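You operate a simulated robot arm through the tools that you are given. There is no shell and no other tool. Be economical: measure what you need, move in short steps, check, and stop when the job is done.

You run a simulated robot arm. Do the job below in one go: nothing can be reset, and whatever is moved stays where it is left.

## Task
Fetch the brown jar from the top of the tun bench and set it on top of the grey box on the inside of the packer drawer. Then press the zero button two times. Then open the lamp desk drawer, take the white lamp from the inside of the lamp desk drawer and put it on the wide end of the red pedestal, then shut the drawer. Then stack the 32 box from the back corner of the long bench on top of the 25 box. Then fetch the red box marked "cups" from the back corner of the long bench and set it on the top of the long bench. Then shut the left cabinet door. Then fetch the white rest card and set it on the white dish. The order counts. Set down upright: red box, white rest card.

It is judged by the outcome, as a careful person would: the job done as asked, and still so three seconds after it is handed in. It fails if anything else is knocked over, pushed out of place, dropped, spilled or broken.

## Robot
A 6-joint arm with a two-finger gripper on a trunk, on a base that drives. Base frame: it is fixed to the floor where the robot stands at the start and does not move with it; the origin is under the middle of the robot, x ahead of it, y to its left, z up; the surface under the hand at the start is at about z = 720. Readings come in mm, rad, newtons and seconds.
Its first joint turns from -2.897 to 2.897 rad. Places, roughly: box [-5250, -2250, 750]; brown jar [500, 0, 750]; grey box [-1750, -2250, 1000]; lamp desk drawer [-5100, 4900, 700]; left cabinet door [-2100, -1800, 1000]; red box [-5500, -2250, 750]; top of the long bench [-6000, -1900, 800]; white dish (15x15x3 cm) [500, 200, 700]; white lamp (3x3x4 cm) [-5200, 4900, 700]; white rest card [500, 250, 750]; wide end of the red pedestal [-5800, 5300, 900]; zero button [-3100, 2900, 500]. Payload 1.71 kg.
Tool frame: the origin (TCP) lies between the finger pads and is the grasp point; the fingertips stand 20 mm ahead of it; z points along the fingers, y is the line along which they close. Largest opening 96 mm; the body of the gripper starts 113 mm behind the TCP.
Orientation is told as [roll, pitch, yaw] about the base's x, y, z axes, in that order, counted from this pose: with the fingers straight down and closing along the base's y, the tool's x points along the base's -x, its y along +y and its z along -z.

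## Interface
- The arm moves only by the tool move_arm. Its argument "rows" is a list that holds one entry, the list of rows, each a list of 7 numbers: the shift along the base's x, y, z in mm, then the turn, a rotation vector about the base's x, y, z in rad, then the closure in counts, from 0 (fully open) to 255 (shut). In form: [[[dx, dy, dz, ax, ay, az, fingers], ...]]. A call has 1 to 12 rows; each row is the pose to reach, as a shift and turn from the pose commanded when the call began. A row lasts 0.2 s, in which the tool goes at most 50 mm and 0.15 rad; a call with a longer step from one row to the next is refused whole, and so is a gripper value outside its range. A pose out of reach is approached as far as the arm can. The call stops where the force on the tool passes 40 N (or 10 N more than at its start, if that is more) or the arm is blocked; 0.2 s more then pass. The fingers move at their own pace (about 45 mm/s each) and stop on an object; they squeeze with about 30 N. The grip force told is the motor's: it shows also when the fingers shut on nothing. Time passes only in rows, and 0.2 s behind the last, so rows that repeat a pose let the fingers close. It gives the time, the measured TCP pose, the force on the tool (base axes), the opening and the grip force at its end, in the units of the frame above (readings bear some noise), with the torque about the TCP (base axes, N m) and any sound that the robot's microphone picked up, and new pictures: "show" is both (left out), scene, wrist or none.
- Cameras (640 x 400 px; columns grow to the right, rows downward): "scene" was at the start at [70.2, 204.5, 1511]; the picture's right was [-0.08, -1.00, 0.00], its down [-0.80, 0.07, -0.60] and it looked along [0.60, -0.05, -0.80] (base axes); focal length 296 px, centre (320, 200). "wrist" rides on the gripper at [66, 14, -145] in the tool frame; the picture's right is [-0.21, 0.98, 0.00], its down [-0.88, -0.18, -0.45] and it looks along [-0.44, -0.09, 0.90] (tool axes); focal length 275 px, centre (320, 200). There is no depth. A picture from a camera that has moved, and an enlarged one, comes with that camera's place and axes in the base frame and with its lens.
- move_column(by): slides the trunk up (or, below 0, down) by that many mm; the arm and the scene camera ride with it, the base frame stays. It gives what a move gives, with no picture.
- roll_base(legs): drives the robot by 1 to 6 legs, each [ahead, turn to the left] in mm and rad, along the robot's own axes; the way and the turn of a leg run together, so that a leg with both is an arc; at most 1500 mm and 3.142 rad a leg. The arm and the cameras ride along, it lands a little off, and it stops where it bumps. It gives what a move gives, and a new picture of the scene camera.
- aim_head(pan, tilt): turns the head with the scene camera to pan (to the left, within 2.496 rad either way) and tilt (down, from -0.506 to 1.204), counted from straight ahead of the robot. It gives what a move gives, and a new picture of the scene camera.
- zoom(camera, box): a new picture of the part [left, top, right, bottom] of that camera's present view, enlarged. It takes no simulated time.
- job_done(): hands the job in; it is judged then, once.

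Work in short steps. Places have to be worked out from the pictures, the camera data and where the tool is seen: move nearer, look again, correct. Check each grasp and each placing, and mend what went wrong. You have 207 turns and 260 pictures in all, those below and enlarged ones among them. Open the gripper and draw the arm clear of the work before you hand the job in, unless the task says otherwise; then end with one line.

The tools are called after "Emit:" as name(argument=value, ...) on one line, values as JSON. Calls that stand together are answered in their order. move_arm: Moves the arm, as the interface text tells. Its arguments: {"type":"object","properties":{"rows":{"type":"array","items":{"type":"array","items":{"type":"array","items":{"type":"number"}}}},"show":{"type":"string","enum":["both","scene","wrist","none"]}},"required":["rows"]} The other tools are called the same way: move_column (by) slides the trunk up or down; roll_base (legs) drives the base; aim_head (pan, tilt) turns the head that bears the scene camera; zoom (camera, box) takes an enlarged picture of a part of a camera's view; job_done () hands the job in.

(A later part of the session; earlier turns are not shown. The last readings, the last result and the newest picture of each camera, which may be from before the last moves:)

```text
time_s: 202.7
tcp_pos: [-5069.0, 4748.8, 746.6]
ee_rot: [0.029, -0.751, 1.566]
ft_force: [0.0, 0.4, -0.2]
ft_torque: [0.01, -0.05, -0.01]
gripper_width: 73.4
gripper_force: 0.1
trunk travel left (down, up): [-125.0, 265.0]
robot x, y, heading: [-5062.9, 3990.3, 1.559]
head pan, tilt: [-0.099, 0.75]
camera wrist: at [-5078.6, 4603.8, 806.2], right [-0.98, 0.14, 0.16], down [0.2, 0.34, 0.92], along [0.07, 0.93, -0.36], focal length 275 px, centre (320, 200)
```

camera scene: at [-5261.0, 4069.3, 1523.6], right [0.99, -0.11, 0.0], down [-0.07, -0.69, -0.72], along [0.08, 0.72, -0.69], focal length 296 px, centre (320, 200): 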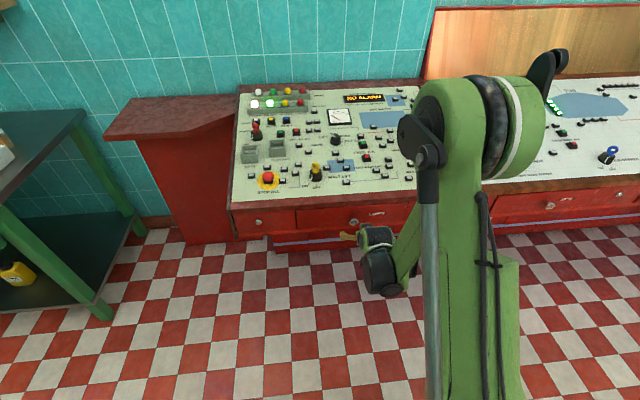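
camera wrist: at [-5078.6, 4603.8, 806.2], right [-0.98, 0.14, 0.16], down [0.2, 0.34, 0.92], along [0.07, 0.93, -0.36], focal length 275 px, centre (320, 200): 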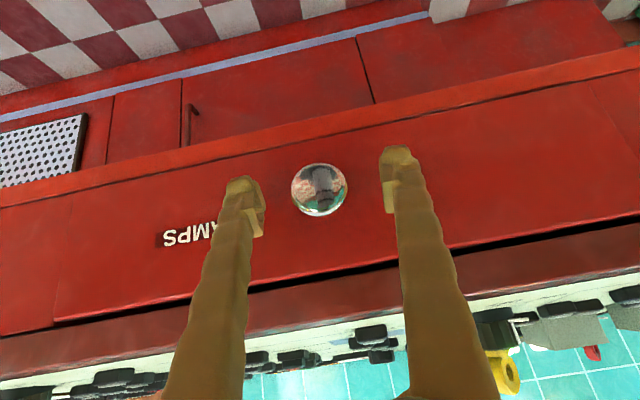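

Knob is exactly on the TCP ray, slightly ahead. I advance 10 mm and close.

Emit:
move_arm(rows=[[[0, 6, -1, 0, 0, 0, 60], [0, 10, -2, 0, 0, 0, 60], [0, 10, -2, 0, 0, 0, 255], [0, 10, -2, 0, 0, 0, 255], [0, 10, -2, 0, 0, 0, 255], [0, 10, -2, 0, 0, 0, 255]]], show="wrist")

```text
time_s: 204.1
tcp_pos: [-5068.2, 4759.3, 744.7]
ee_rot: [0.03, -0.752, 1.562]
ft_force: [11.8, 0.3, -0.2]
ft_torque: [-0.01, -0.01, 0.02]
gripper_width: 31.0
gripper_force: 35.2
trunk travel left (down, up): [-125.0, 265.0]
robot x, y, heading: [-5063.6, 3988.5, 1.566]
head pan, tilt: [-0.099, 0.75]
camera wrist: at [-5078.4, 4613.1, 804.0], right [-0.98, 0.14, 0.16], down [0.2, 0.34, 0.92], along [0.07, 0.93, -0.36], focal length 275 px, centre (320, 200)
```

wrist: 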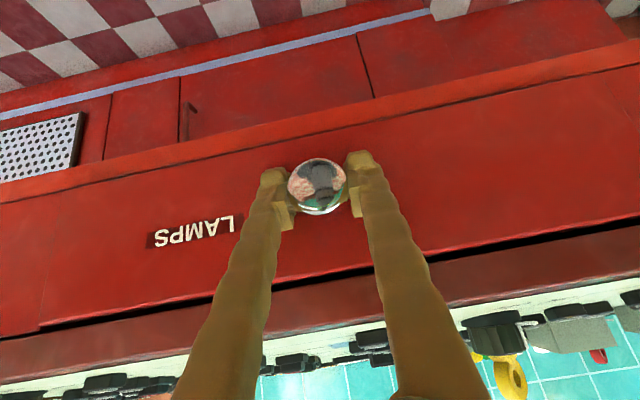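

Knob gripped (31 mm). Pull the drawer toward me.

Emit:
move_arm(rows=[[[0, -15, 0, 0, 0, 0, 255], [0, -40, 0, 0, 0, 0, 255], [0, -65, 0, 0, 0, 0, 255], [0, -90, 0, 0, 0, 0, 255], [0, -115, 0, 0, 0, 0, 255], [0, -140, 0, 0, 0, 0, 255], [0, -165, 0, 0, 0, 0, 255], [0, -190, 0, 0, 0, 0, 255], [0, -215, 0, 0, 0, 0, 255], [0, -235, 0, 0, 0, 0, 255], [0, -250, 0, 0, 0, 0, 255]]])

```text
time_s: 206.4
tcp_pos: [-5069.0, 4525.2, 807.4]
ee_rot: [0.03, -0.75, 1.566]
ft_force: [0.0, -0.5, 0.9]
ft_torque: [0.03, 0.02, -0.01]
gripper_width: 0.1
gripper_force: 29.3
out of reach, approached as far as the arm can: row 5, 6, 7, 8, 9, 10, 11
trunk travel left (down, up): [-125.0, 265.0]
robot x, y, heading: [-5061.7, 3991.5, 1.563]
head pan, tilt: [-0.099, 0.75]
camera scene: at [-5261.0, 4068.1, 1523.7], right [0.99, -0.11, 0.0], down [-0.07, -0.69, -0.72], along [0.08, 0.72, -0.69], focal length 296 px, centre (320, 200)
camera wrist: at [-5078.8, 4379.0, 866.7], right [-0.98, 0.14, 0.16], down [0.2, 0.34, 0.92], along [0.07, 0.93, -0.36], focal length 275 px, centre (320, 200)
```

scene: 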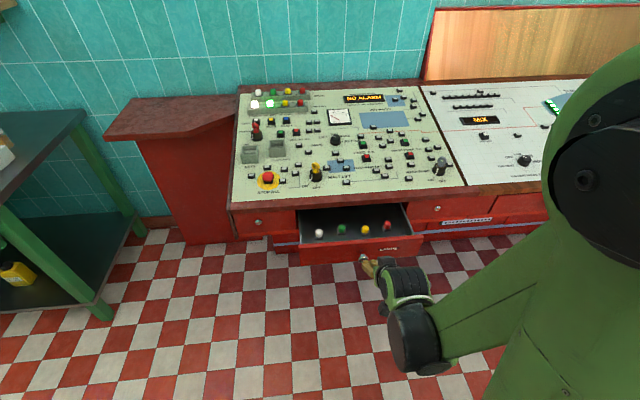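
wrist: 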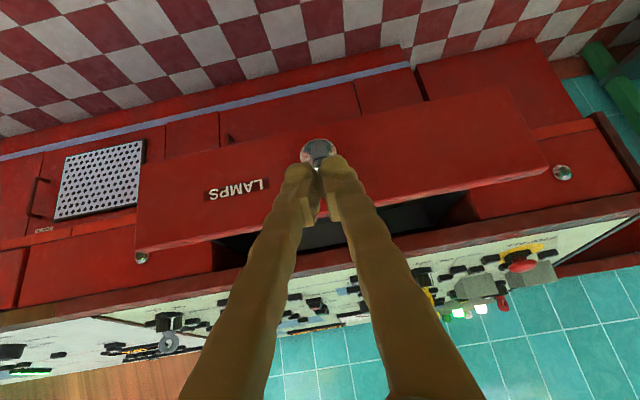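

The drawer opened partly and the grip slipped off because the arm's reach ended. The four lamps are visible inside; zoom to judge accessibility.

Emit:
zoom(camera="scene", box=[270, 180, 430, 280])

```text
4.00 times, centred on (350, 230) of scene
camera zoom: at [-5261.0, 4068.1, 1523.7], right [0.99, -0.11, 0.0], down [-0.07, -0.69, -0.72], along [0.08, 0.72, -0.69], focal length 1183 px, centre (200, 80)
```

zoom: 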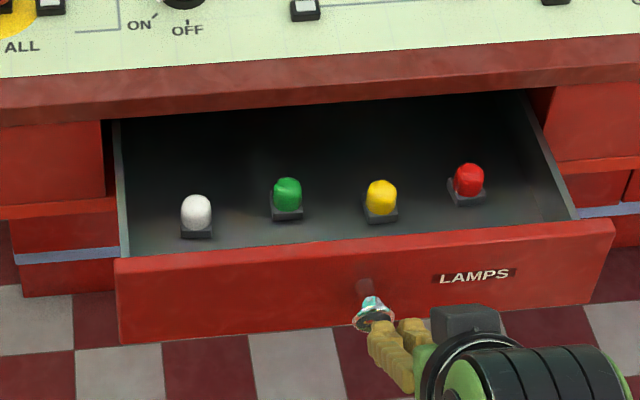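

White lamp at ≈[-5189,4737,~715] in the drawer, accessible with a moderately tilted tool. I raise the hand, open the fingers, reduce the tilt to ~0.35 and look from above.

Emit:
move_arm(rows=[[[0, 0, 45, 0, 0, 0, 255], [0, 0, 90, 0, 0, 0, 200], [0, 20, 135, -0.05, 0, 0, 150], [-10, 45, 180, -0.1, 0, 0, 120], [-40, 75, 190, -0.2, 0, 0, 100], [-70, 105, 200, -0.3, 0, 0, 90], [-100, 140, 200, -0.4, 0, 0, 90], [-115, 165, 200, -0.4, 0, 0, 90], [-115, 165, 200, -0.4, 0, 0, 90]]])

```text
refused: row 4 steps farther than a row can; nothing moved
```

Step a bit too long; I retry with smaller ones.

Emit:
move_arm(rows=[[[0, 0, 45, 0, 0, 0, 255], [0, 0, 90, 0, 0, 0, 200], [0, 15, 130, -0.05, 0, 0, 150], [-10, 40, 165, -0.1, 0, 0, 120], [-40, 70, 175, -0.2, 0, 0, 100], [-70, 100, 185, -0.3, 0, 0, 90], [-100, 135, 190, -0.4, 0, 0, 90], [-115, 165, 190, -0.4, 0, 0, 90], [-115, 165, 190, -0.4, 0, 0, 90]]])

```text
time_s: 208.4
tcp_pos: [-5184.8, 4691.2, 996.0]
ee_rot: [0.027, -0.349, 1.566]
ft_force: [-0.3, -0.8, 0.1]
ft_torque: [-0.03, -0.02, -0.02]
gripper_width: 62.0
gripper_force: 0.1
trunk travel left (down, up): [-125.0, 265.0]
robot x, y, heading: [-5061.2, 3993.0, 1.564]
head pan, tilt: [-0.099, 0.75]
camera scene: at [-5261.2, 4069.8, 1523.5], right [0.99, -0.11, 0.0], down [-0.07, -0.69, -0.72], along [0.08, 0.72, -0.69], focal length 296 px, centre (320, 200)
camera wrist: at [-5193.7, 4581.1, 1106.9], right [-0.98, 0.19, 0.1], down [0.2, 0.67, 0.71], along [0.07, 0.72, -0.69], focal length 275 px, centre (320, 200)
```

scene: 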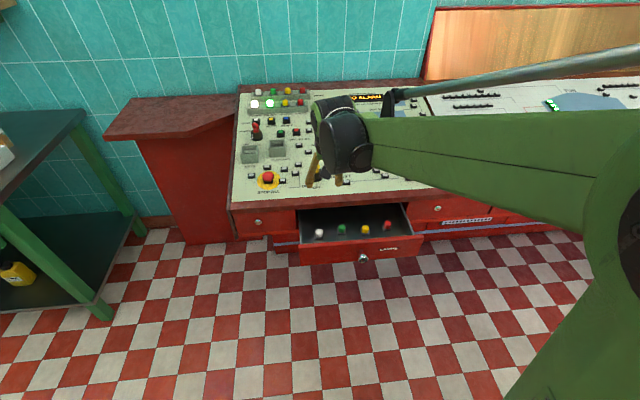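
wrist: 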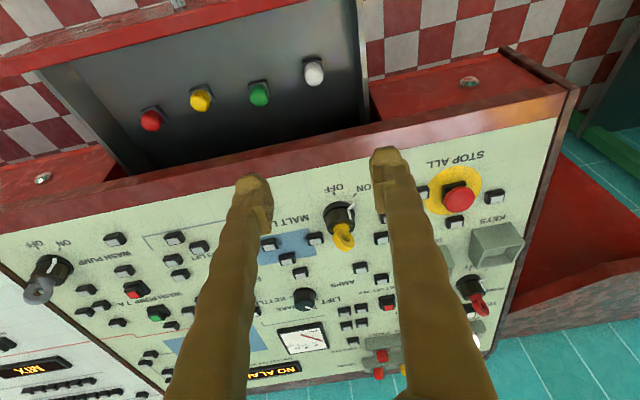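

White lamp centre ≈ [-5192,4731,727]. Descend to just above it.

Emit:
move_arm(rows=[[[-3, 10, -45, 0, 0, 0, 90], [-5, 20, -90, 0, 0, 0, 90], [-7, 30, -135, 0, 0, 0, 90], [-7, 36, -175, 0, 0, 0, 90], [-7, 38, -210, 0, 0, 0, 90], [-7, 38, -210, 0, 0, 0, 90]]])

```text
time_s: 209.8
tcp_pos: [-5190.5, 4731.1, 785.8]
ee_rot: [0.029, -0.351, 1.564]
ft_force: [0.1, 0.4, -0.5]
ft_torque: [-0.05, -0.02, 0.02]
gripper_width: 62.2
gripper_force: 0.1
trunk travel left (down, up): [-125.0, 265.0]
robot x, y, heading: [-5060.9, 3988.9, 1.559]
head pan, tilt: [-0.099, 0.75]
camera scene: at [-5261.1, 4069.6, 1523.6], right [0.99, -0.11, 0.0], down [-0.07, -0.69, -0.72], along [0.08, 0.72, -0.69], focal length 296 px, centre (320, 200)
camera wrist: at [-5201.0, 4620.9, 897.6], right [-0.98, 0.19, 0.1], down [0.2, 0.67, 0.71], along [0.07, 0.72, -0.69], focal length 275 px, centre (320, 200)
```

scene: 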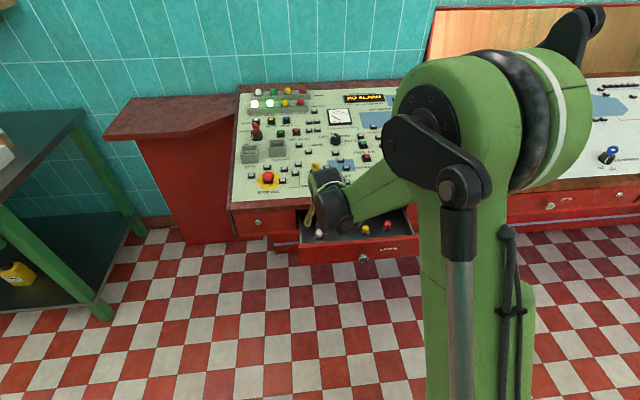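
wrist: 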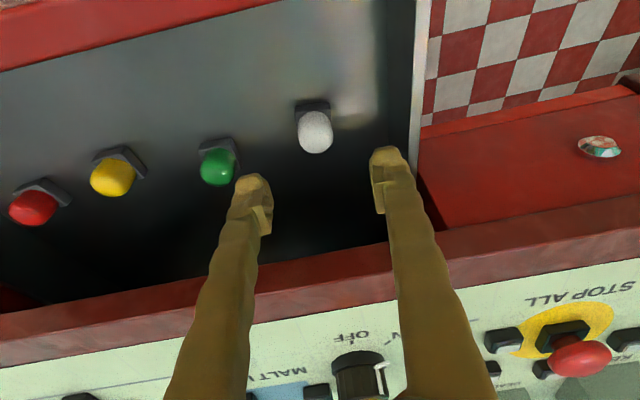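

The lamp is at ≈[-5193,4725]. Go down and close.

Emit:
move_arm(rows=[[[-3, -5, -25, 0, 0, 0, 90], [-3, -6, -45, 0, 0, 0, 90], [-3, -6, -54, 0, 0, 0, 90], [-3, -6, -54, 0, 0, 0, 90], [-3, -6, -54, 0, 0, 0, 255], [-3, -6, -54, 0, 0, 0, 255], [-3, -6, -54, 0, 0, 0, 255]]], show="wrist")

```text
time_s: 211.4
tcp_pos: [-5194.2, 4723.3, 733.6]
ee_rot: [0.028, -0.351, 1.565]
ft_force: [-0.2, -0.7, -0.3]
ft_torque: [0.02, -0.01, 0.0]
gripper_width: 24.1
gripper_force: 25.2
trunk travel left (down, up): [-125.0, 265.0]
robot x, y, heading: [-5060.8, 3992.8, 1.562]
head pan, tilt: [-0.099, 0.75]
camera wrist: at [-5204.6, 4613.1, 844.8], right [-0.98, 0.19, 0.1], down [0.2, 0.67, 0.71], along [0.07, 0.72, -0.69], focal length 275 px, centre (320, 200)
```

wrist: 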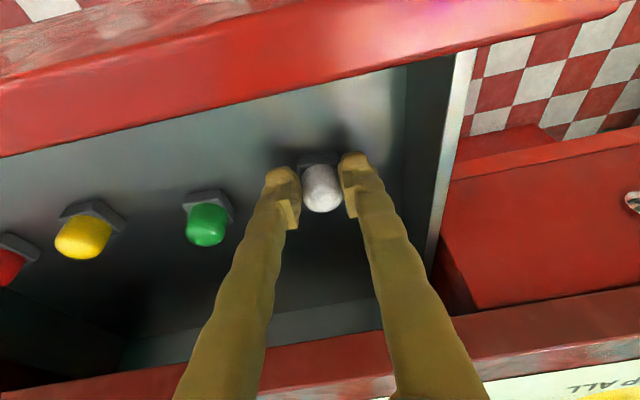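

Gripped at 24 mm. Lift out and check.

Emit:
move_arm(rows=[[[0, 0, 20, 0, 0, 0, 255], [0, 0, 60, 0, 0, 0, 255], [0, 0, 105, 0, 0, 0, 255], [0, -10, 150, 0, 0, 0, 255], [0, -40, 190, 0, 0, 0, 255], [10, -80, 220, 0, 0, 0, 255], [20, -120, 250, 0, 0, 0, 255], [35, -160, 270, 0, 0, 0, 255], [50, -200, 290, 0, 0, 0, 255], [60, -240, 300, 0, 0, 0, 255], [60, -240, 300, 0, 0, 0, 255]]])

```text
refused: row 6 steps farther than a row can; nothing moved
```

Adjust a slightly too long step.

Emit:
move_arm(rows=[[[0, 0, 20, 0, 0, 0, 255], [0, 0, 60, 0, 0, 0, 255], [0, 0, 105, 0, 0, 0, 255], [0, -10, 150, 0, 0, 0, 255], [0, -40, 185, 0, 0, 0, 255], [10, -75, 210, 0, 0, 0, 255], [20, -110, 235, 0, 0, 0, 255], [30, -145, 255, 0, 0, 0, 255], [40, -185, 270, 0, 0, 0, 255], [50, -225, 285, 0, 0, 0, 255], [50, -225, 285, 0, 0, 0, 255]]])

```text
time_s: 213.8
tcp_pos: [-5143.2, 4501.2, 1017.6]
ee_rot: [0.029, -0.347, 1.565]
ft_force: [0.3, 1.5, 0.2]
ft_torque: [-0.15, 0.01, 0.01]
gripper_width: 23.4
gripper_force: 30.6
trunk travel left (down, up): [-125.0, 265.0]
robot x, y, heading: [-5061.8, 3991.0, 1.568]
head pan, tilt: [-0.099, 0.75]
camera scene: at [-5260.9, 4071.9, 1523.5], right [0.99, -0.11, 0.0], down [-0.07, -0.69, -0.72], along [0.08, 0.71, -0.69], focal length 296 px, centre (320, 200)
camera wrist: at [-5152.2, 4392.8, 1129.3], right [-0.98, 0.19, 0.1], down [0.2, 0.67, 0.71], along [0.07, 0.71, -0.7], focal length 275 px, centre (320, 200)
```

scene: 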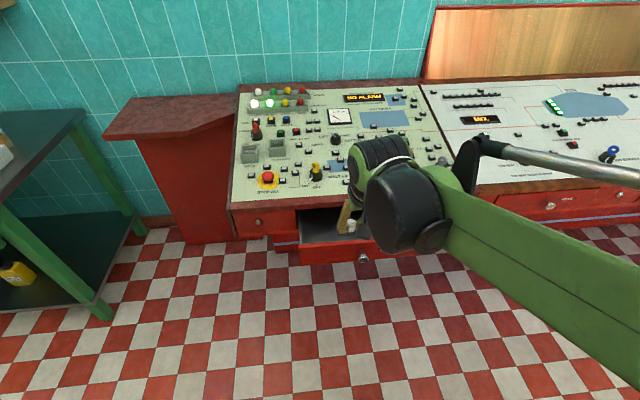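
wrist: 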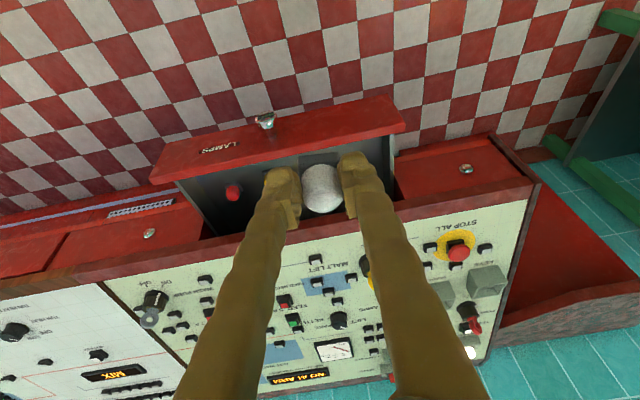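

Lamp is held. I drive to about (-5780,4480) facing the pedestal.

Emit:
roll_base(legs=[[0, 0.979], [869, 0], [0, -0.975]])

Emit:
aim_head(pan=-0.1, tilt=0.6)

```text
time_s: 227.7
tcp_pos: [-5872.9, 4980.0, 1017.8]
ee_rot: [0.029, -0.35, 1.57]
ft_force: [1.1, 0.3, -1.0]
ft_torque: [-0.02, 0.02, 0.03]
gripper_width: 22.1
gripper_force: 29.9
trunk travel left (down, up): [-125.0, 265.0]
robot x, y, heading: [-5790.6, 4468.3, 1.571]
head pan, tilt: [-0.099, 0.75]
camera scene: at [-5989.6, 4549.9, 1523.6], right [0.99, -0.1, 0.0], down [-0.07, -0.69, -0.72], along [0.07, 0.72, -0.69], focal length 296 px, centre (320, 200)
```

scene: 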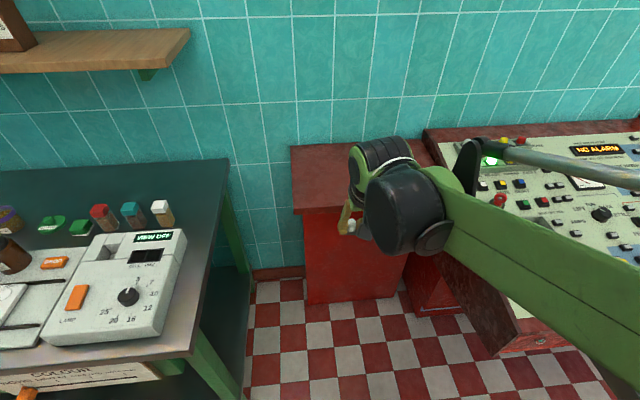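

```text
time_s: 228.4
tcp_pos: [-5873.9, 4966.1, 1026.1]
ee_rot: [0.029, -0.366, 1.571]
ft_force: [-0.4, -0.3, -0.7]
ft_torque: [0.01, 0.0, -0.02]
gripper_width: 22.0
gripper_force: 30.2
trunk travel left (down, up): [-125.0, 265.0]
robot x, y, heading: [-5790.9, 4467.8, 1.569]
head pan, tilt: [-0.099, 0.6]
camera scene: at [-5989.2, 4528.3, 1537.6], right [0.99, -0.1, 0.0], down [-0.06, -0.56, -0.83], along [0.08, 0.82, -0.56], focal length 296 px, centre (320, 200)
```

scene: 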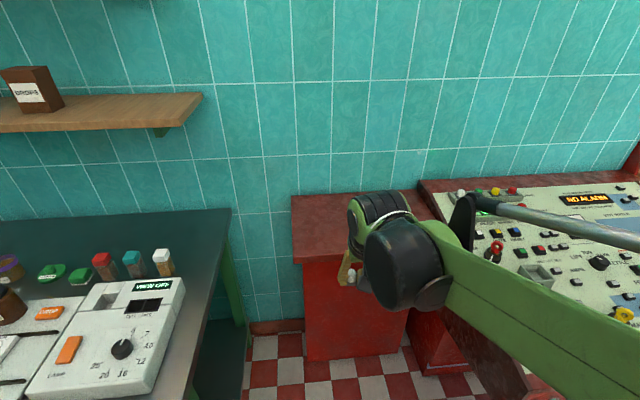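

Check the lamp in the grip and the pedestal's shape.

Emit:
zoom(camera="scene", box=[280, 170, 440, 290])

Emit:
zoom(camera="wrist", box=[0, 0, 640, 400])

```text
3.33 times, centred on (360, 230) of scene
camera zoom: at [-5989.2, 4528.3, 1537.6], right [0.99, -0.1, 0.0], down [-0.06, -0.56, -0.83], along [0.08, 0.82, -0.56], focal length 986 px, centre (187, 100)
```

zoom: 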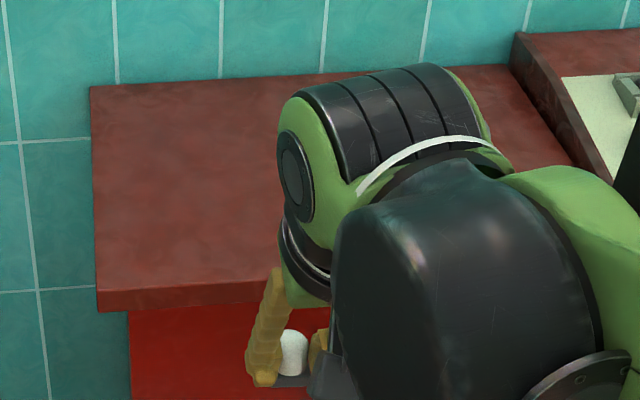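

```text
1.00 times, centred on (320, 200) of wrist (not enlarged: the box is as wide or as high as the picture)
camera zoom: at [-5881.9, 4854.8, 1135.4], right [-0.98, 0.18, 0.1], down [0.2, 0.66, 0.72], along [0.07, 0.73, -0.68], focal length 275 px, centre (320, 200)
```

zoom: 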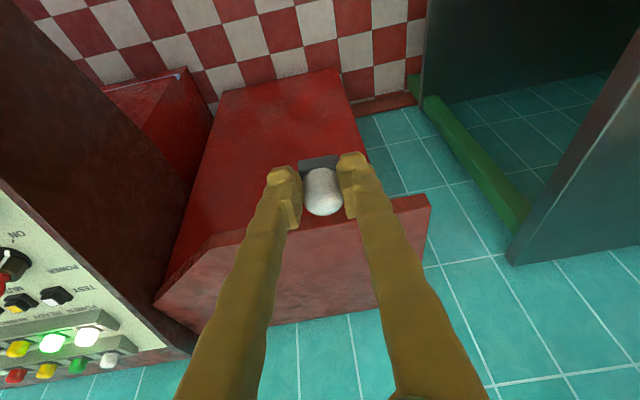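

Pedestal top ≈ z 885, wide end spans y 5180–5520, x from -6008. I move the lamp over about [-5870,5305], z 960.

Emit:
move_arm(rows=[[[0, 40, 0, 0, 0, 0, 255], [1, 80, 0, 0, 0, 0, 255], [1, 120, 0, 0, 0, 0, 255], [2, 160, 0, 0, 0, 0, 255], [2, 200, 0, 0, 0, 0, 255], [3, 240, -10, 0, 0, 0, 255], [3, 280, -25, 0, 0, 0, 255], [4, 310, -45, 0, 0, 0, 255], [4, 340, -66, 0, 0, 0, 255], [4, 340, -66, 0, 0, 0, 255], [4, 340, -66, 0, 0, 0, 255]]])

Emit:
zoom(camera="scene", box=[280, 170, 440, 290])

```text
time_s: 230.8
tcp_pos: [-5868.8, 5306.5, 959.2]
ee_rot: [0.028, -0.364, 1.571]
ft_force: [-0.1, 0.4, -0.2]
ft_torque: [-0.02, 0.01, -0.01]
gripper_width: 22.0
gripper_force: 30.5
trunk travel left (down, up): [-125.0, 265.0]
robot x, y, heading: [-5790.8, 4468.3, 1.575]
head pan, tilt: [-0.099, 0.6]
camera scene: at [-5989.0, 4555.9, 1536.4], right [0.99, -0.1, 0.0], down [-0.06, -0.57, -0.82], along [0.08, 0.81, -0.58], focal length 296 px, centre (320, 200)
camera wrist: at [-5878.0, 5194.3, 1068.7], right [-0.98, 0.18, 0.1], down [0.2, 0.66, 0.72], along [0.07, 0.73, -0.68], focal length 275 px, centre (320, 200)
```

scene: 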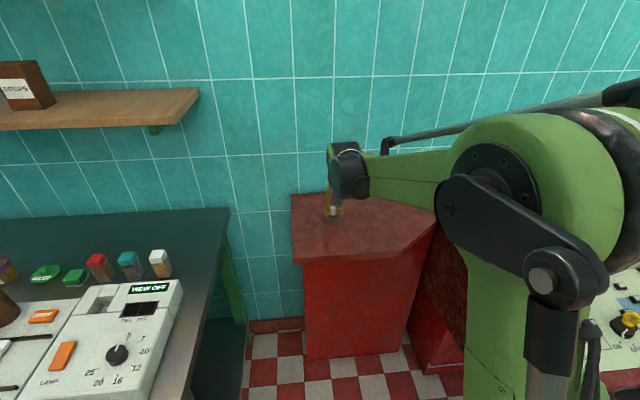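
wrist: 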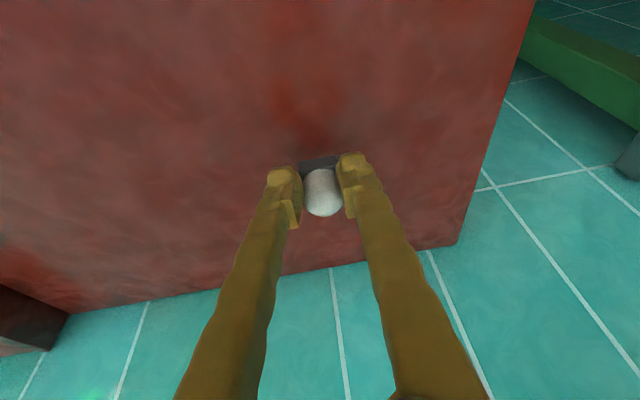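

```text
3.33 times, centred on (360, 230) of scene
camera zoom: at [-5989.0, 4555.9, 1536.4], right [0.99, -0.1, 0.0], down [-0.06, -0.57, -0.82], along [0.08, 0.81, -0.58], focal length 986 px, centre (187, 100)
```

zoom: 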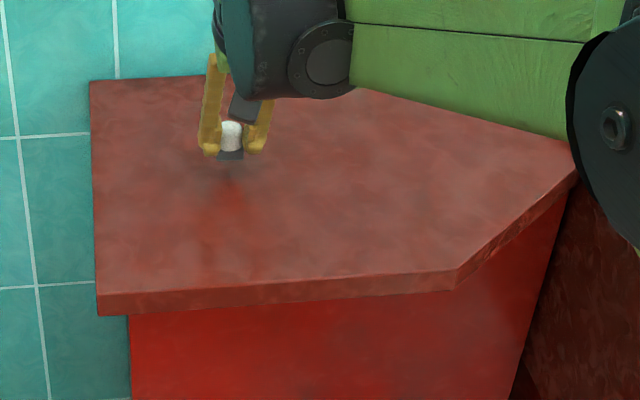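

Lamp is over the wide end. Lower slowly until contact.

Emit:
move_arm(rows=[[[0, 0, -20, -0.013, 0, 0, 255], [0, 0, -35, -0.013, 0, 0, 255], [0, 0, -40, -0.013, 0, 0, 255], [0, 0, -43, -0.013, 0, 0, 255], [0, 0, -43, -0.013, 0, 0, 255]]], show="none")

Emit:
zoom(camera="scene", box=[300, 180, 380, 240])

```text
time_s: 231.8
tcp_pos: [-5868.7, 5290.8, 933.6]
ee_rot: [0.028, -0.375, 1.573]
ft_force: [-0.4, -0.3, 1.4]
ft_torque: [0.1, -0.01, 0.03]
gripper_width: 0.0
gripper_force: 29.4
trunk travel left (down, up): [-125.0, 265.0]
robot x, y, heading: [-5787.4, 4469.9, 1.567]
head pan, tilt: [-0.099, 0.6]
stopped in row 4: the force on the tool passed its limit at 46 N (the readings are from after the stop); the commanded pose is now the measured one
```

```text
6.67 times, centred on (340, 210) of scene
camera zoom: at [-5989.0, 4551.3, 1536.5], right [0.99, -0.1, 0.0], down [-0.06, -0.57, -0.82], along [0.08, 0.81, -0.57], focal length 1972 px, centre (187, 133)
```

zoom: 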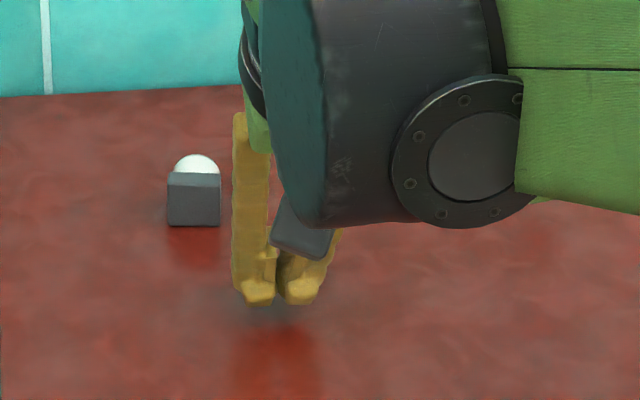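

The lamp slipped out of the fingers on contact and lies on its side further back. It should stand, so I'll recover it: raise the hand, open, and look.

Emit:
move_arm(rows=[[[0, -10, 40, 0, 0, 0, 255], [0, -20, 80, -0.1, 0, 0, 150], [-10, -20, 110, -0.2, 0, 0, 100], [-20, -20, 130, -0.3, 0, 0, 80], [-30, -10, 150, -0.375, 0, 0, 80], [-33, 0, 160, -0.375, 0, 0, 80], [-33, 0, 160, -0.375, 0, 0, 80]]])

```text
time_s: 233.3
tcp_pos: [-5901.8, 5295.6, 1090.4]
ee_rot: [0.027, 0.004, 1.57]
ft_force: [-0.4, 0.2, 0.2]
ft_torque: [-0.02, 0.02, 0.02]
gripper_width: 65.9
gripper_force: 0.1
trunk travel left (down, up): [-125.0, 265.0]
robot x, y, heading: [-5790.5, 4477.7, 1.569]
head pan, tilt: [-0.099, 0.6]
camera scene: at [-5989.1, 4556.0, 1536.4], right [0.99, -0.1, 0.0], down [-0.06, -0.58, -0.82], along [0.08, 0.81, -0.58], focal length 296 px, centre (320, 200)
camera wrist: at [-5910.8, 5230.8, 1234.3], right [-0.98, 0.21, 0.03], down [0.2, 0.88, 0.43], along [0.07, 0.43, -0.9], focal length 275 px, centre (320, 200)
```

scene: 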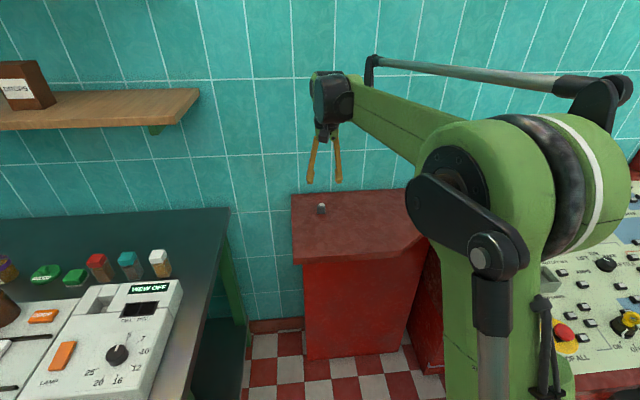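
wrist: 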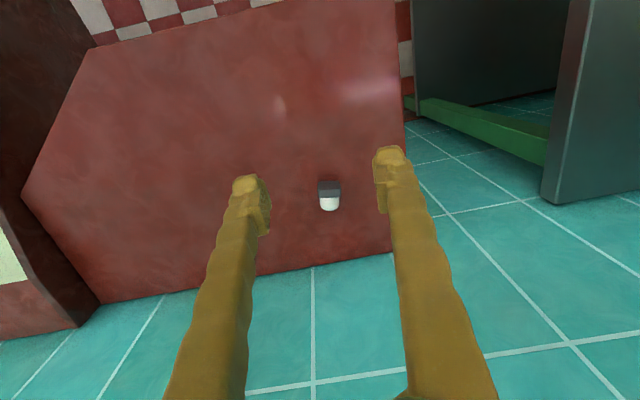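

Lamp lies at ≈[-5899,5385], base toward me. I'll grip its base from above, then rotate the tool to horizontal so the dome points up. First lower above it.

Emit:
move_arm(rows=[[[1, 40, -10, -0.0, 0, 0, 80], [2, 75, -40, 0, 0, 0, 80], [2, 85, -80, 0, 0, 0, 80], [2, 85, -120, 0, 0, 0, 80], [2, 85, -120, 0, 0, 0, 80]]])

```text
time_s: 234.6
tcp_pos: [-5899.5, 5379.0, 971.2]
ee_rot: [0.027, 0.006, 1.571]
ft_force: [-0.5, -0.5, -0.8]
ft_torque: [-0.01, 0.02, -0.02]
gripper_width: 66.1
gripper_force: 0.1
trunk travel left (down, up): [-125.0, 265.0]
robot x, y, heading: [-5788.6, 4476.4, 1.568]
head pan, tilt: [-0.099, 0.6]
camera scene: at [-5989.1, 4556.3, 1536.4], right [0.99, -0.1, 0.0], down [-0.06, -0.58, -0.82], along [0.08, 0.81, -0.58], focal length 296 px, centre (320, 200)
camera wrist: at [-5909.2, 5315.1, 1114.6], right [-0.98, 0.21, 0.03], down [0.2, 0.88, 0.43], along [0.07, 0.43, -0.9], focal length 275 px, centre (320, 200)
```

scene: 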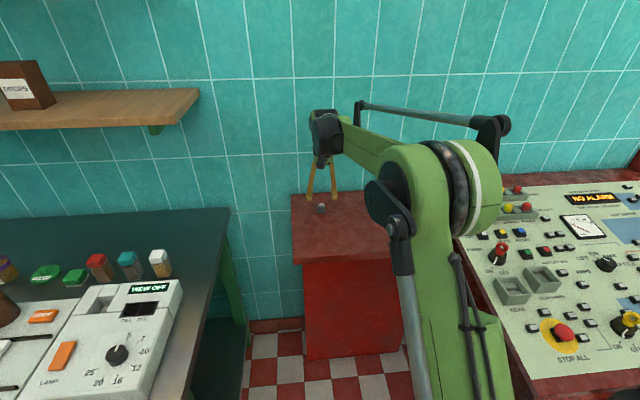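
wrist: 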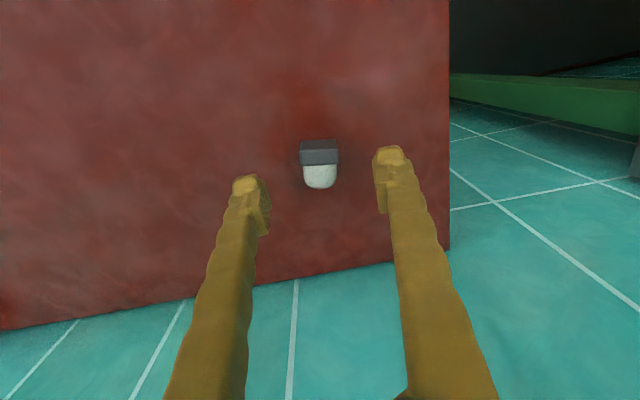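

Base centre ≈ y 5374. Descend to z≈920 and grip.

Emit:
move_arm(rows=[[[0, -2, -25, 0, 0, 0, 80], [0, -3, -44, 0, 0, 0, 80], [0, -3, -50, 0, 0, 0, 80], [0, -3, -50, 0, 0, 0, 80], [0, -3, -50, 0, 0, 0, 255], [0, -3, -50, 0, 0, 0, 255], [0, -3, -50, 0, 0, 0, 255], [0, -3, -50, 0, 0, 0, 255]]], show="wrist")

```text
time_s: 236.3
tcp_pos: [-5900.6, 5377.1, 919.9]
ee_rot: [0.028, 0.006, 1.571]
ft_force: [0.6, -0.2, 0.1]
ft_torque: [0.0, -0.05, 0.0]
gripper_width: 26.4
gripper_force: 29.9
trunk travel left (down, up): [-125.0, 265.0]
robot x, y, heading: [-5792.0, 4473.3, 1.57]
head pan, tilt: [-0.099, 0.6]
camera wrist: at [-5909.3, 5312.5, 1064.1], right [-0.98, 0.21, 0.03], down [0.2, 0.88, 0.43], along [0.07, 0.43, -0.9], focal length 275 px, centre (320, 200)
```

wrist: 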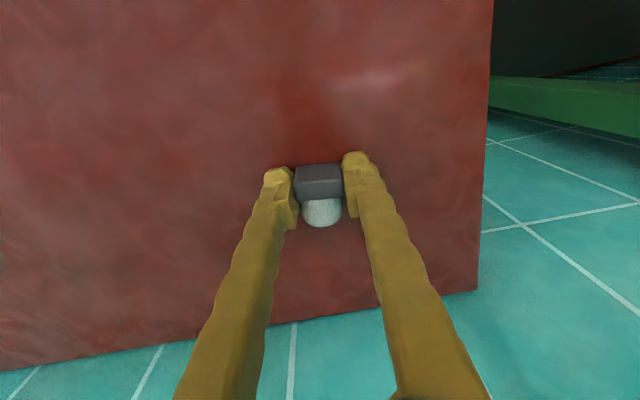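

Gripped the base flat sides (26 mm). Lift, draw back and rotate the tool to horizontal.

Emit:
move_arm(rows=[[[0, 0, 40, 0, 0, 0, 255], [0, -15, 80, 0.13, 0, 0, 255], [0, -30, 115, 0.27, 0, 0, 255], [0, -45, 120, 0.41, 0, 0, 255], [0, -60, 120, 0.55, 0, 0, 255], [0, -75, 120, 0.69, 0, 0, 255], [0, -90, 120, 0.83, 0, 0, 255], [0, -105, 120, 0.97, 0, 0, 255], [0, -120, 120, 1.11, 0, 0, 255], [0, -135, 120, 1.25, 0, 0, 255], [0, -140, 120, 1.39, 0, 0, 255], [0, -145, 120, 1.53, 0, 0, 255]]])

Emit:
zoom(camera="scene", box=[270, 160, 390, 260])

```text
time_s: 238.9
tcp_pos: [-5899.3, 5231.6, 1040.5]
ee_rot: [0.1, -1.523, 1.502]
ft_force: [1.1, -0.7, -0.3]
ft_torque: [-0.01, 0.03, 0.05]
gripper_width: 26.0
gripper_force: 29.6
trunk travel left (down, up): [-125.0, 265.0]
robot x, y, heading: [-5788.7, 4471.4, 1.57]
head pan, tilt: [-0.099, 0.6]
camera scene: at [-5988.9, 4555.3, 1536.4], right [0.99, -0.1, 0.0], down [-0.06, -0.57, -0.82], along [0.08, 0.81, -0.58], focal length 296 px, centre (320, 200)
camera wrist: at [-5908.8, 5083.9, 979.6], right [-0.98, -0.02, 0.21], down [0.2, -0.4, 0.9], along [0.07, 0.92, 0.39], focal length 275 px, centre (320, 200)
```

scene: 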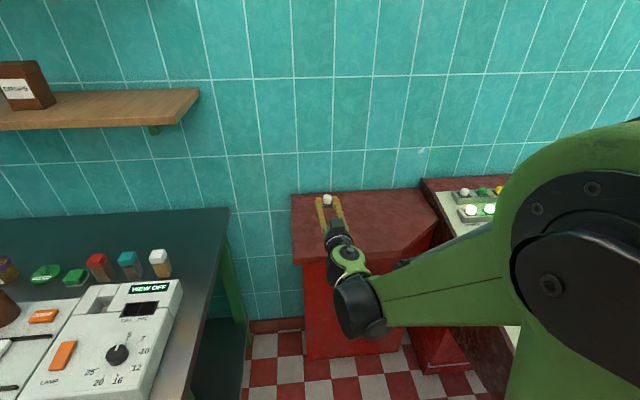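
wrist: 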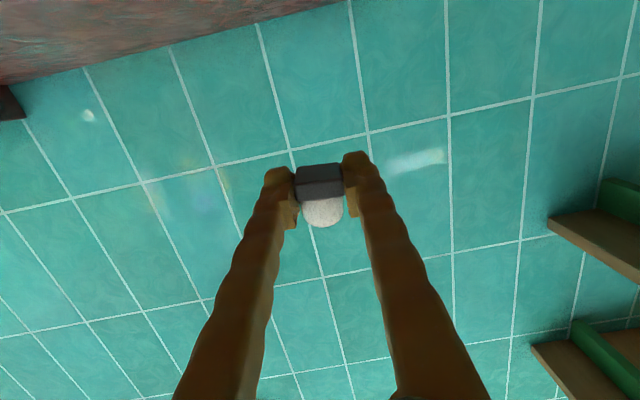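

```text
4.00 times, centred on (330, 210) of scene
camera zoom: at [-5988.9, 4555.3, 1536.4], right [0.99, -0.1, 0.0], down [-0.06, -0.57, -0.82], along [0.08, 0.81, -0.58], focal length 1183 px, centre (280, 160)
```

zoom: 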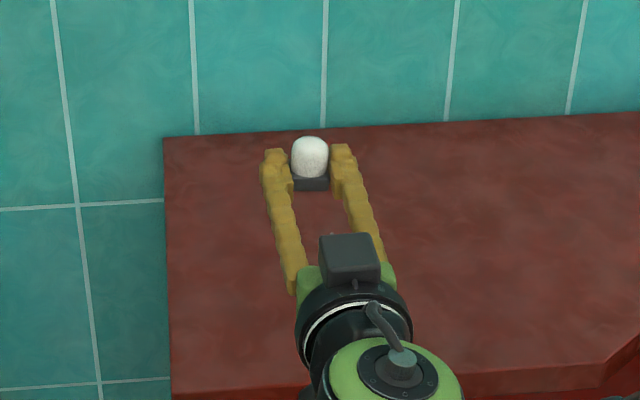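

The lamp is now upright in the grip. I finish the rotation and lower to z≈930 to look at the gap.

Emit:
move_arm(rows=[[[0, 0, -40, 0.04, 0, 0, 255], [0, 0, -75, 0.04, 0, 0, 255], [0, 0, -100, 0.04, 0, 0, 255], [0, 0, -112, 0.04, 0, 0, 255], [0, 0, -112, 0.04, 0, 0, 255]]], show="none")

Emit:
zoom(camera="scene", box=[300, 190, 360, 235])

```text
time_s: 240.2
tcp_pos: [-5900.5, 5231.4, 929.0]
ee_rot: [-0.083, -1.565, 1.68]
ft_force: [-0.3, -0.5, -0.8]
ft_torque: [0.01, -0.02, -0.01]
gripper_width: 26.4
gripper_force: 30.2
trunk travel left (down, up): [-125.0, 265.0]
robot x, y, heading: [-5791.3, 4472.5, 1.567]
head pan, tilt: [-0.099, 0.6]
```

```text
8.89 times, centred on (330, 212) of scene
camera zoom: at [-5989.1, 4556.0, 1536.4], right [0.99, -0.1, 0.0], down [-0.06, -0.57, -0.82], along [0.08, 0.81, -0.58], focal length 2629 px, centre (231, 89)
```

zoom: 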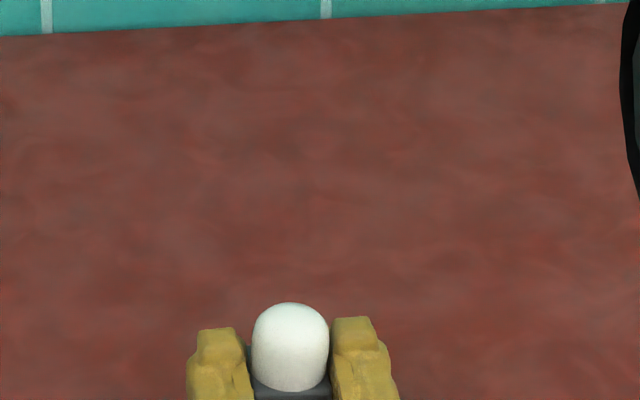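

Creep down a little and read the force.

Emit:
move_arm(rows=[[[0, 0, -5, 0, 0, 0, 255], [0, 0, -9, 0, 0, 0, 255], [0, 0, -12, 0, 0, 0, 255], [0, 0, -14, 0, 0, 0, 255], [0, 0, -14, 0, 0, 0, 255]]], show="none")

Emit:
zoom(camera="scene", box=[290, 190, 370, 250])

```text
time_s: 241.3
tcp_pos: [-5900.6, 5233.0, 917.7]
ee_rot: [-0.099, -1.563, 1.695]
ft_force: [0.3, -0.3, -0.7]
ft_torque: [0.03, 0.03, -0.02]
gripper_width: 26.1
gripper_force: 29.9
out of reach, approached as far as the arm can: row 3, 4, 5
trunk travel left (down, up): [-125.0, 265.0]
robot x, y, heading: [-5791.7, 4473.0, 1.572]
head pan, tilt: [-0.099, 0.6]
```

```text
6.67 times, centred on (330, 220) of scene
camera zoom: at [-5989.1, 4555.9, 1536.4], right [0.99, -0.1, 0.0], down [-0.06, -0.57, -0.82], along [0.08, 0.81, -0.58], focal length 1972 px, centre (253, 67)
```

zoom: 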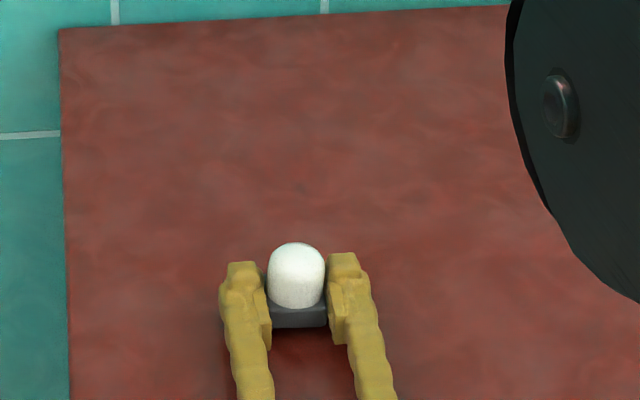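

Arm is at its reach; I use the trunk to lower slowly.

Emit:
move_column(by=-5)

Emit:
move_column(by=-3)

Emit:
zoom(camera="scene", box=[310, 205, 350, 245])

```text
time_s: 241.9
tcp_pos: [-5901.2, 5233.8, 913.7]
ee_rot: [-0.087, -1.562, 1.684]
ft_force: [-0.5, 0.7, 8.4]
ft_torque: [0.16, 0.01, 0.03]
gripper_width: 26.1
gripper_force: 29.8
trunk travel left (down, up): [-120.0, 270.0]
robot x, y, heading: [-5792.4, 4471.0, 1.566]
head pan, tilt: [-0.099, 0.6]
```

```text
time_s: 242.3
tcp_pos: [-5900.8, 5218.4, 924.0]
ee_rot: [-2.849, -1.564, -1.834]
ft_force: [-0.6, -0.8, 0.1]
ft_torque: [-0.02, 0.02, -0.01]
gripper_width: 26.2
gripper_force: 29.6
trunk travel left (down, up): [-119.0, 271.0]
robot x, y, heading: [-5791.8, 4477.2, 1.573]
head pan, tilt: [-0.099, 0.6]
stopped: the force on the tool passed its limit at 51 N (the readings are from after the stop); the commanded pose is now the measured one
```

```text
10.00 times, centred on (330, 225) of scene
camera zoom: at [-5989.0, 4554.0, 1530.1], right [0.99, -0.1, 0.0], down [-0.06, -0.57, -0.82], along [0.08, 0.81, -0.58], focal length 2958 px, centre (220, -50)
```

zoom: 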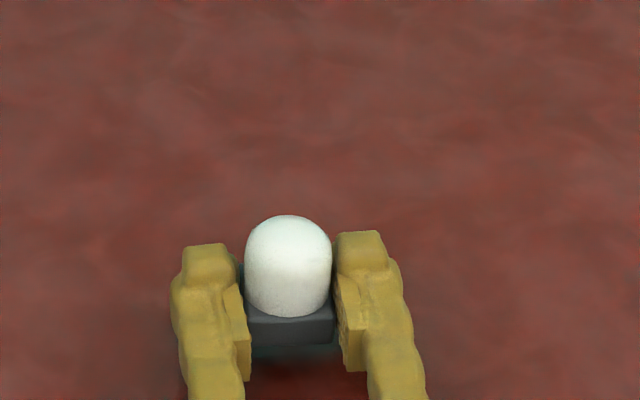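

Contact is at TCP z≈914; the stop rebounded to 924. I lower by 8 mm, then 2 more.

Emit:
move_arm(rows=[[[0, 0, -4, 0, 0, 0, 255], [0, 0, -7, 0, 0, 0, 255], [0, 0, -7, 0, 0, 0, 255]]], show="none")

Emit:
move_arm(rows=[[[0, 0, -1, 0, 0, 0, 255], [0, 0, -2, 0, 0, 0, 255]]], show="none")

Emit:
zoom(camera="scene", box=[310, 205, 350, 245])

```text
time_s: 243.1
tcp_pos: [-5900.2, 5220.4, 923.1]
ee_rot: [-2.74, -1.566, -1.943]
ft_force: [-0.1, 1.5, -0.4]
ft_torque: [0.0, 0.06, 0.0]
gripper_width: 26.0
gripper_force: 30.0
out of reach, approached as far as the arm can: row 1, 2, 3
trunk travel left (down, up): [-119.0, 271.0]
robot x, y, heading: [-5790.6, 4475.5, 1.567]
head pan, tilt: [-0.099, 0.6]
```

```text
time_s: 243.7
tcp_pos: [-5900.6, 5220.2, 923.1]
ee_rot: [-2.601, -1.567, -2.082]
ft_force: [-0.7, -0.6, -0.7]
ft_torque: [-0.02, 0.01, 0.01]
gripper_width: 26.3
gripper_force: 30.2
trunk travel left (down, up): [-119.0, 271.0]
robot x, y, heading: [-5788.9, 4472.1, 1.565]
head pan, tilt: [-0.099, 0.6]
```

```text
10.00 times, centred on (330, 225) of scene
camera zoom: at [-5989.1, 4555.8, 1530.1], right [0.99, -0.1, 0.0], down [-0.06, -0.57, -0.82], along [0.08, 0.81, -0.58], focal length 2958 px, centre (220, -50)
```

zoom: 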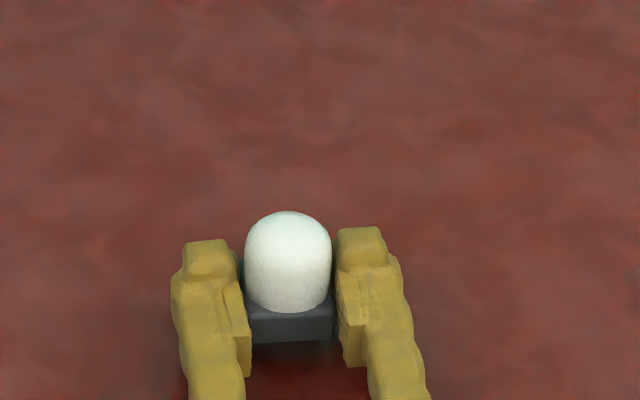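

Use the trunk in small steps: 6 mm, then check.

Emit:
move_column(by=-6)

Emit:
move_column(by=-2)

```text
time_s: 244.2
tcp_pos: [-5901.6, 5221.2, 915.7]
ee_rot: [-2.609, -1.567, -2.073]
ft_force: [0.7, 0.1, -0.5]
ft_torque: [0.03, -0.02, 0.02]
gripper_width: 26.2
gripper_force: 29.9
trunk travel left (down, up): [-113.0, 277.0]
robot x, y, heading: [-5788.7, 4476.0, 1.567]
head pan, tilt: [-0.099, 0.6]
```

```text
time_s: 244.7
tcp_pos: [-5900.2, 5221.6, 913.7]
ee_rot: [-2.61, -1.566, -2.077]
ft_force: [-0.5, -0.2, -0.2]
ft_torque: [0.0, 0.0, 0.01]
gripper_width: 26.1
gripper_force: 29.7
trunk travel left (down, up): [-111.0, 279.0]
robot x, y, heading: [-5792.1, 4473.0, 1.57]
head pan, tilt: [-0.099, 0.6]
```

Not yet touching; 1–2 mm more.

Emit:
move_column(by=-1)

Emit:
zoom(camera="scene", box=[310, 205, 350, 245])

```text
time_s: 245.2
tcp_pos: [-5900.3, 5221.5, 913.8]
ee_rot: [-2.606, -1.567, -2.076]
ft_force: [-0.4, -0.7, -0.2]
ft_torque: [-0.01, 0.02, -0.04]
gripper_width: 26.4
gripper_force: 30.0
trunk travel left (down, up): [-110.0, 280.0]
robot x, y, heading: [-5787.7, 4469.4, 1.569]
head pan, tilt: [-0.099, 0.6]
```

```text
10.00 times, centred on (330, 225) of scene
camera zoom: at [-5989.1, 4555.6, 1521.1], right [0.99, -0.1, 0.0], down [-0.06, -0.57, -0.82], along [0.08, 0.81, -0.58], focal length 2958 px, centre (220, -50)
```

zoom: 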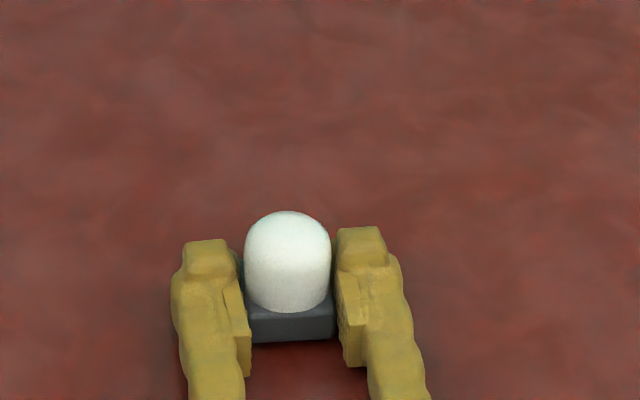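

Slightly more, one mm at a time.

Emit:
move_column(by=-2)

Emit:
move_column(by=-1)

```text
time_s: 245.8
tcp_pos: [-5901.8, 5221.1, 912.9]
ee_rot: [-2.652, -1.565, -2.033]
ft_force: [-2.7, 14.9, 33.4]
ft_torque: [0.64, 0.17, -0.02]
gripper_width: 26.4
gripper_force: 30.4
trunk travel left (down, up): [-108.0, 282.0]
robot x, y, heading: [-5792.4, 4476.6, 1.567]
head pan, tilt: [-0.099, 0.6]
```

```text
time_s: 246.1
tcp_pos: [-5901.9, 5205.0, 924.1]
ee_rot: [-2.973, -1.552, -1.714]
ft_force: [0.3, -0.7, 1.6]
ft_torque: [-0.06, 0.01, -0.05]
gripper_width: 26.3
gripper_force: 29.9
trunk travel left (down, up): [-108.0, 282.0]
robot x, y, heading: [-5784.8, 4471.2, 1.569]
head pan, tilt: [-0.099, 0.6]
stopped: the force on the tool passed its limit at 52 N (the readings are from after the stop); the commanded pose is now the measured one
```

I should have released at 33 N. It rebounded again; I move forward 30 mm to stay well on the pedestal, then lower by trunk stepwise.

Emit:
move_arm(rows=[[[0, 10, 2, 0, 0, 0, 255], [0, 22, 2, 0, 0, 0, 255], [0, 35, 2, 0, 0, 0, 255], [0, 35, 2, 0, 0, 0, 255]]], show="none")

Emit:
move_column(by=-7)

```text
time_s: 247.1
tcp_pos: [-5901.0, 5245.1, 923.7]
ee_rot: [-2.964, -1.554, -1.72]
ft_force: [-0.2, -0.3, -0.8]
ft_torque: [-0.01, 0.0, -0.01]
gripper_width: 26.2
gripper_force: 29.8
trunk travel left (down, up): [-108.0, 282.0]
robot x, y, heading: [-5789.1, 4470.9, 1.574]
head pan, tilt: [-0.099, 0.6]
```

```text
time_s: 247.7
tcp_pos: [-5901.8, 5244.3, 917.3]
ee_rot: [-2.967, -1.554, -1.717]
ft_force: [1.3, 0.4, -0.4]
ft_torque: [0.0, 0.0, -0.02]
gripper_width: 26.2
gripper_force: 29.8
trunk travel left (down, up): [-101.0, 289.0]
robot x, y, heading: [-5791.6, 4467.9, 1.566]
head pan, tilt: [-0.099, 0.6]
```

Continue 2 mm.

Emit:
move_column(by=-3)

```text
time_s: 248.2
tcp_pos: [-5901.3, 5243.7, 913.7]
ee_rot: [-2.966, -1.553, -1.718]
ft_force: [-1.0, -0.5, 0.0]
ft_torque: [-0.03, 0.03, -0.03]
gripper_width: 26.4
gripper_force: 30.0
trunk travel left (down, up): [-98.0, 292.0]
robot x, y, heading: [-5792.2, 4470.9, 1.567]
head pan, tilt: [-0.099, 0.6]
```

Emit:
move_column(by=-2)

```text
time_s: 248.7
tcp_pos: [-5901.4, 5243.3, 912.3]
ee_rot: [-2.968, -1.553, -1.714]
ft_force: [-1.3, 0.8, 5.7]
ft_torque: [0.11, 0.07, 0.0]
gripper_width: 26.4
gripper_force: 30.5
trunk travel left (down, up): [-96.0, 294.0]
robot x, y, heading: [-5792.2, 4471.6, 1.564]
head pan, tilt: [-0.099, 0.6]
```

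Contact (5.7 N). Now open gently and check.

Emit:
move_arm(rows=[[[0, 0, 0, 0, 0, 0, 150], [0, 0, 0, 0, 0, 0, 130], [0, 0, 0, 0, 0, 0, 130], [0, 0, 0, 0, 0, 0, 130]]], show="none")

Emit:
zoom(camera="scene", box=[310, 205, 350, 245])

```text
time_s: 249.7
tcp_pos: [-5902.4, 5242.3, 912.2]
ee_rot: [-2.986, -1.552, -1.695]
ft_force: [6.9, -0.9, 7.5]
ft_torque: [0.07, 0.13, -0.06]
gripper_width: 43.0
gripper_force: 0.0
trunk travel left (down, up): [-96.0, 294.0]
robot x, y, heading: [-5790.1, 4470.6, 1.566]
head pan, tilt: [-0.099, 0.6]
```

```text
10.00 times, centred on (330, 225) of scene
camera zoom: at [-5988.6, 4555.0, 1507.2], right [0.99, -0.1, 0.0], down [-0.06, -0.57, -0.82], along [0.08, 0.81, -0.58], focal length 2958 px, centre (220, -50)
```

zoom: 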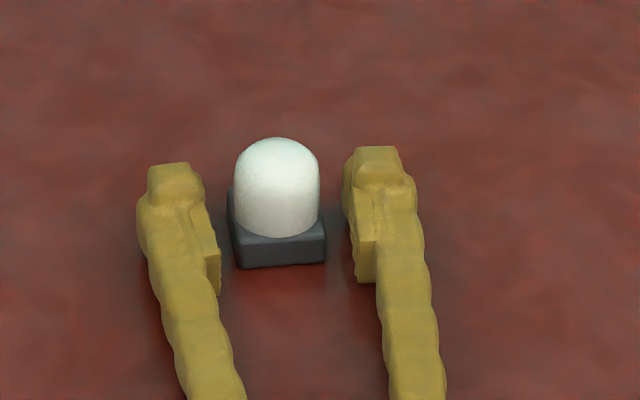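

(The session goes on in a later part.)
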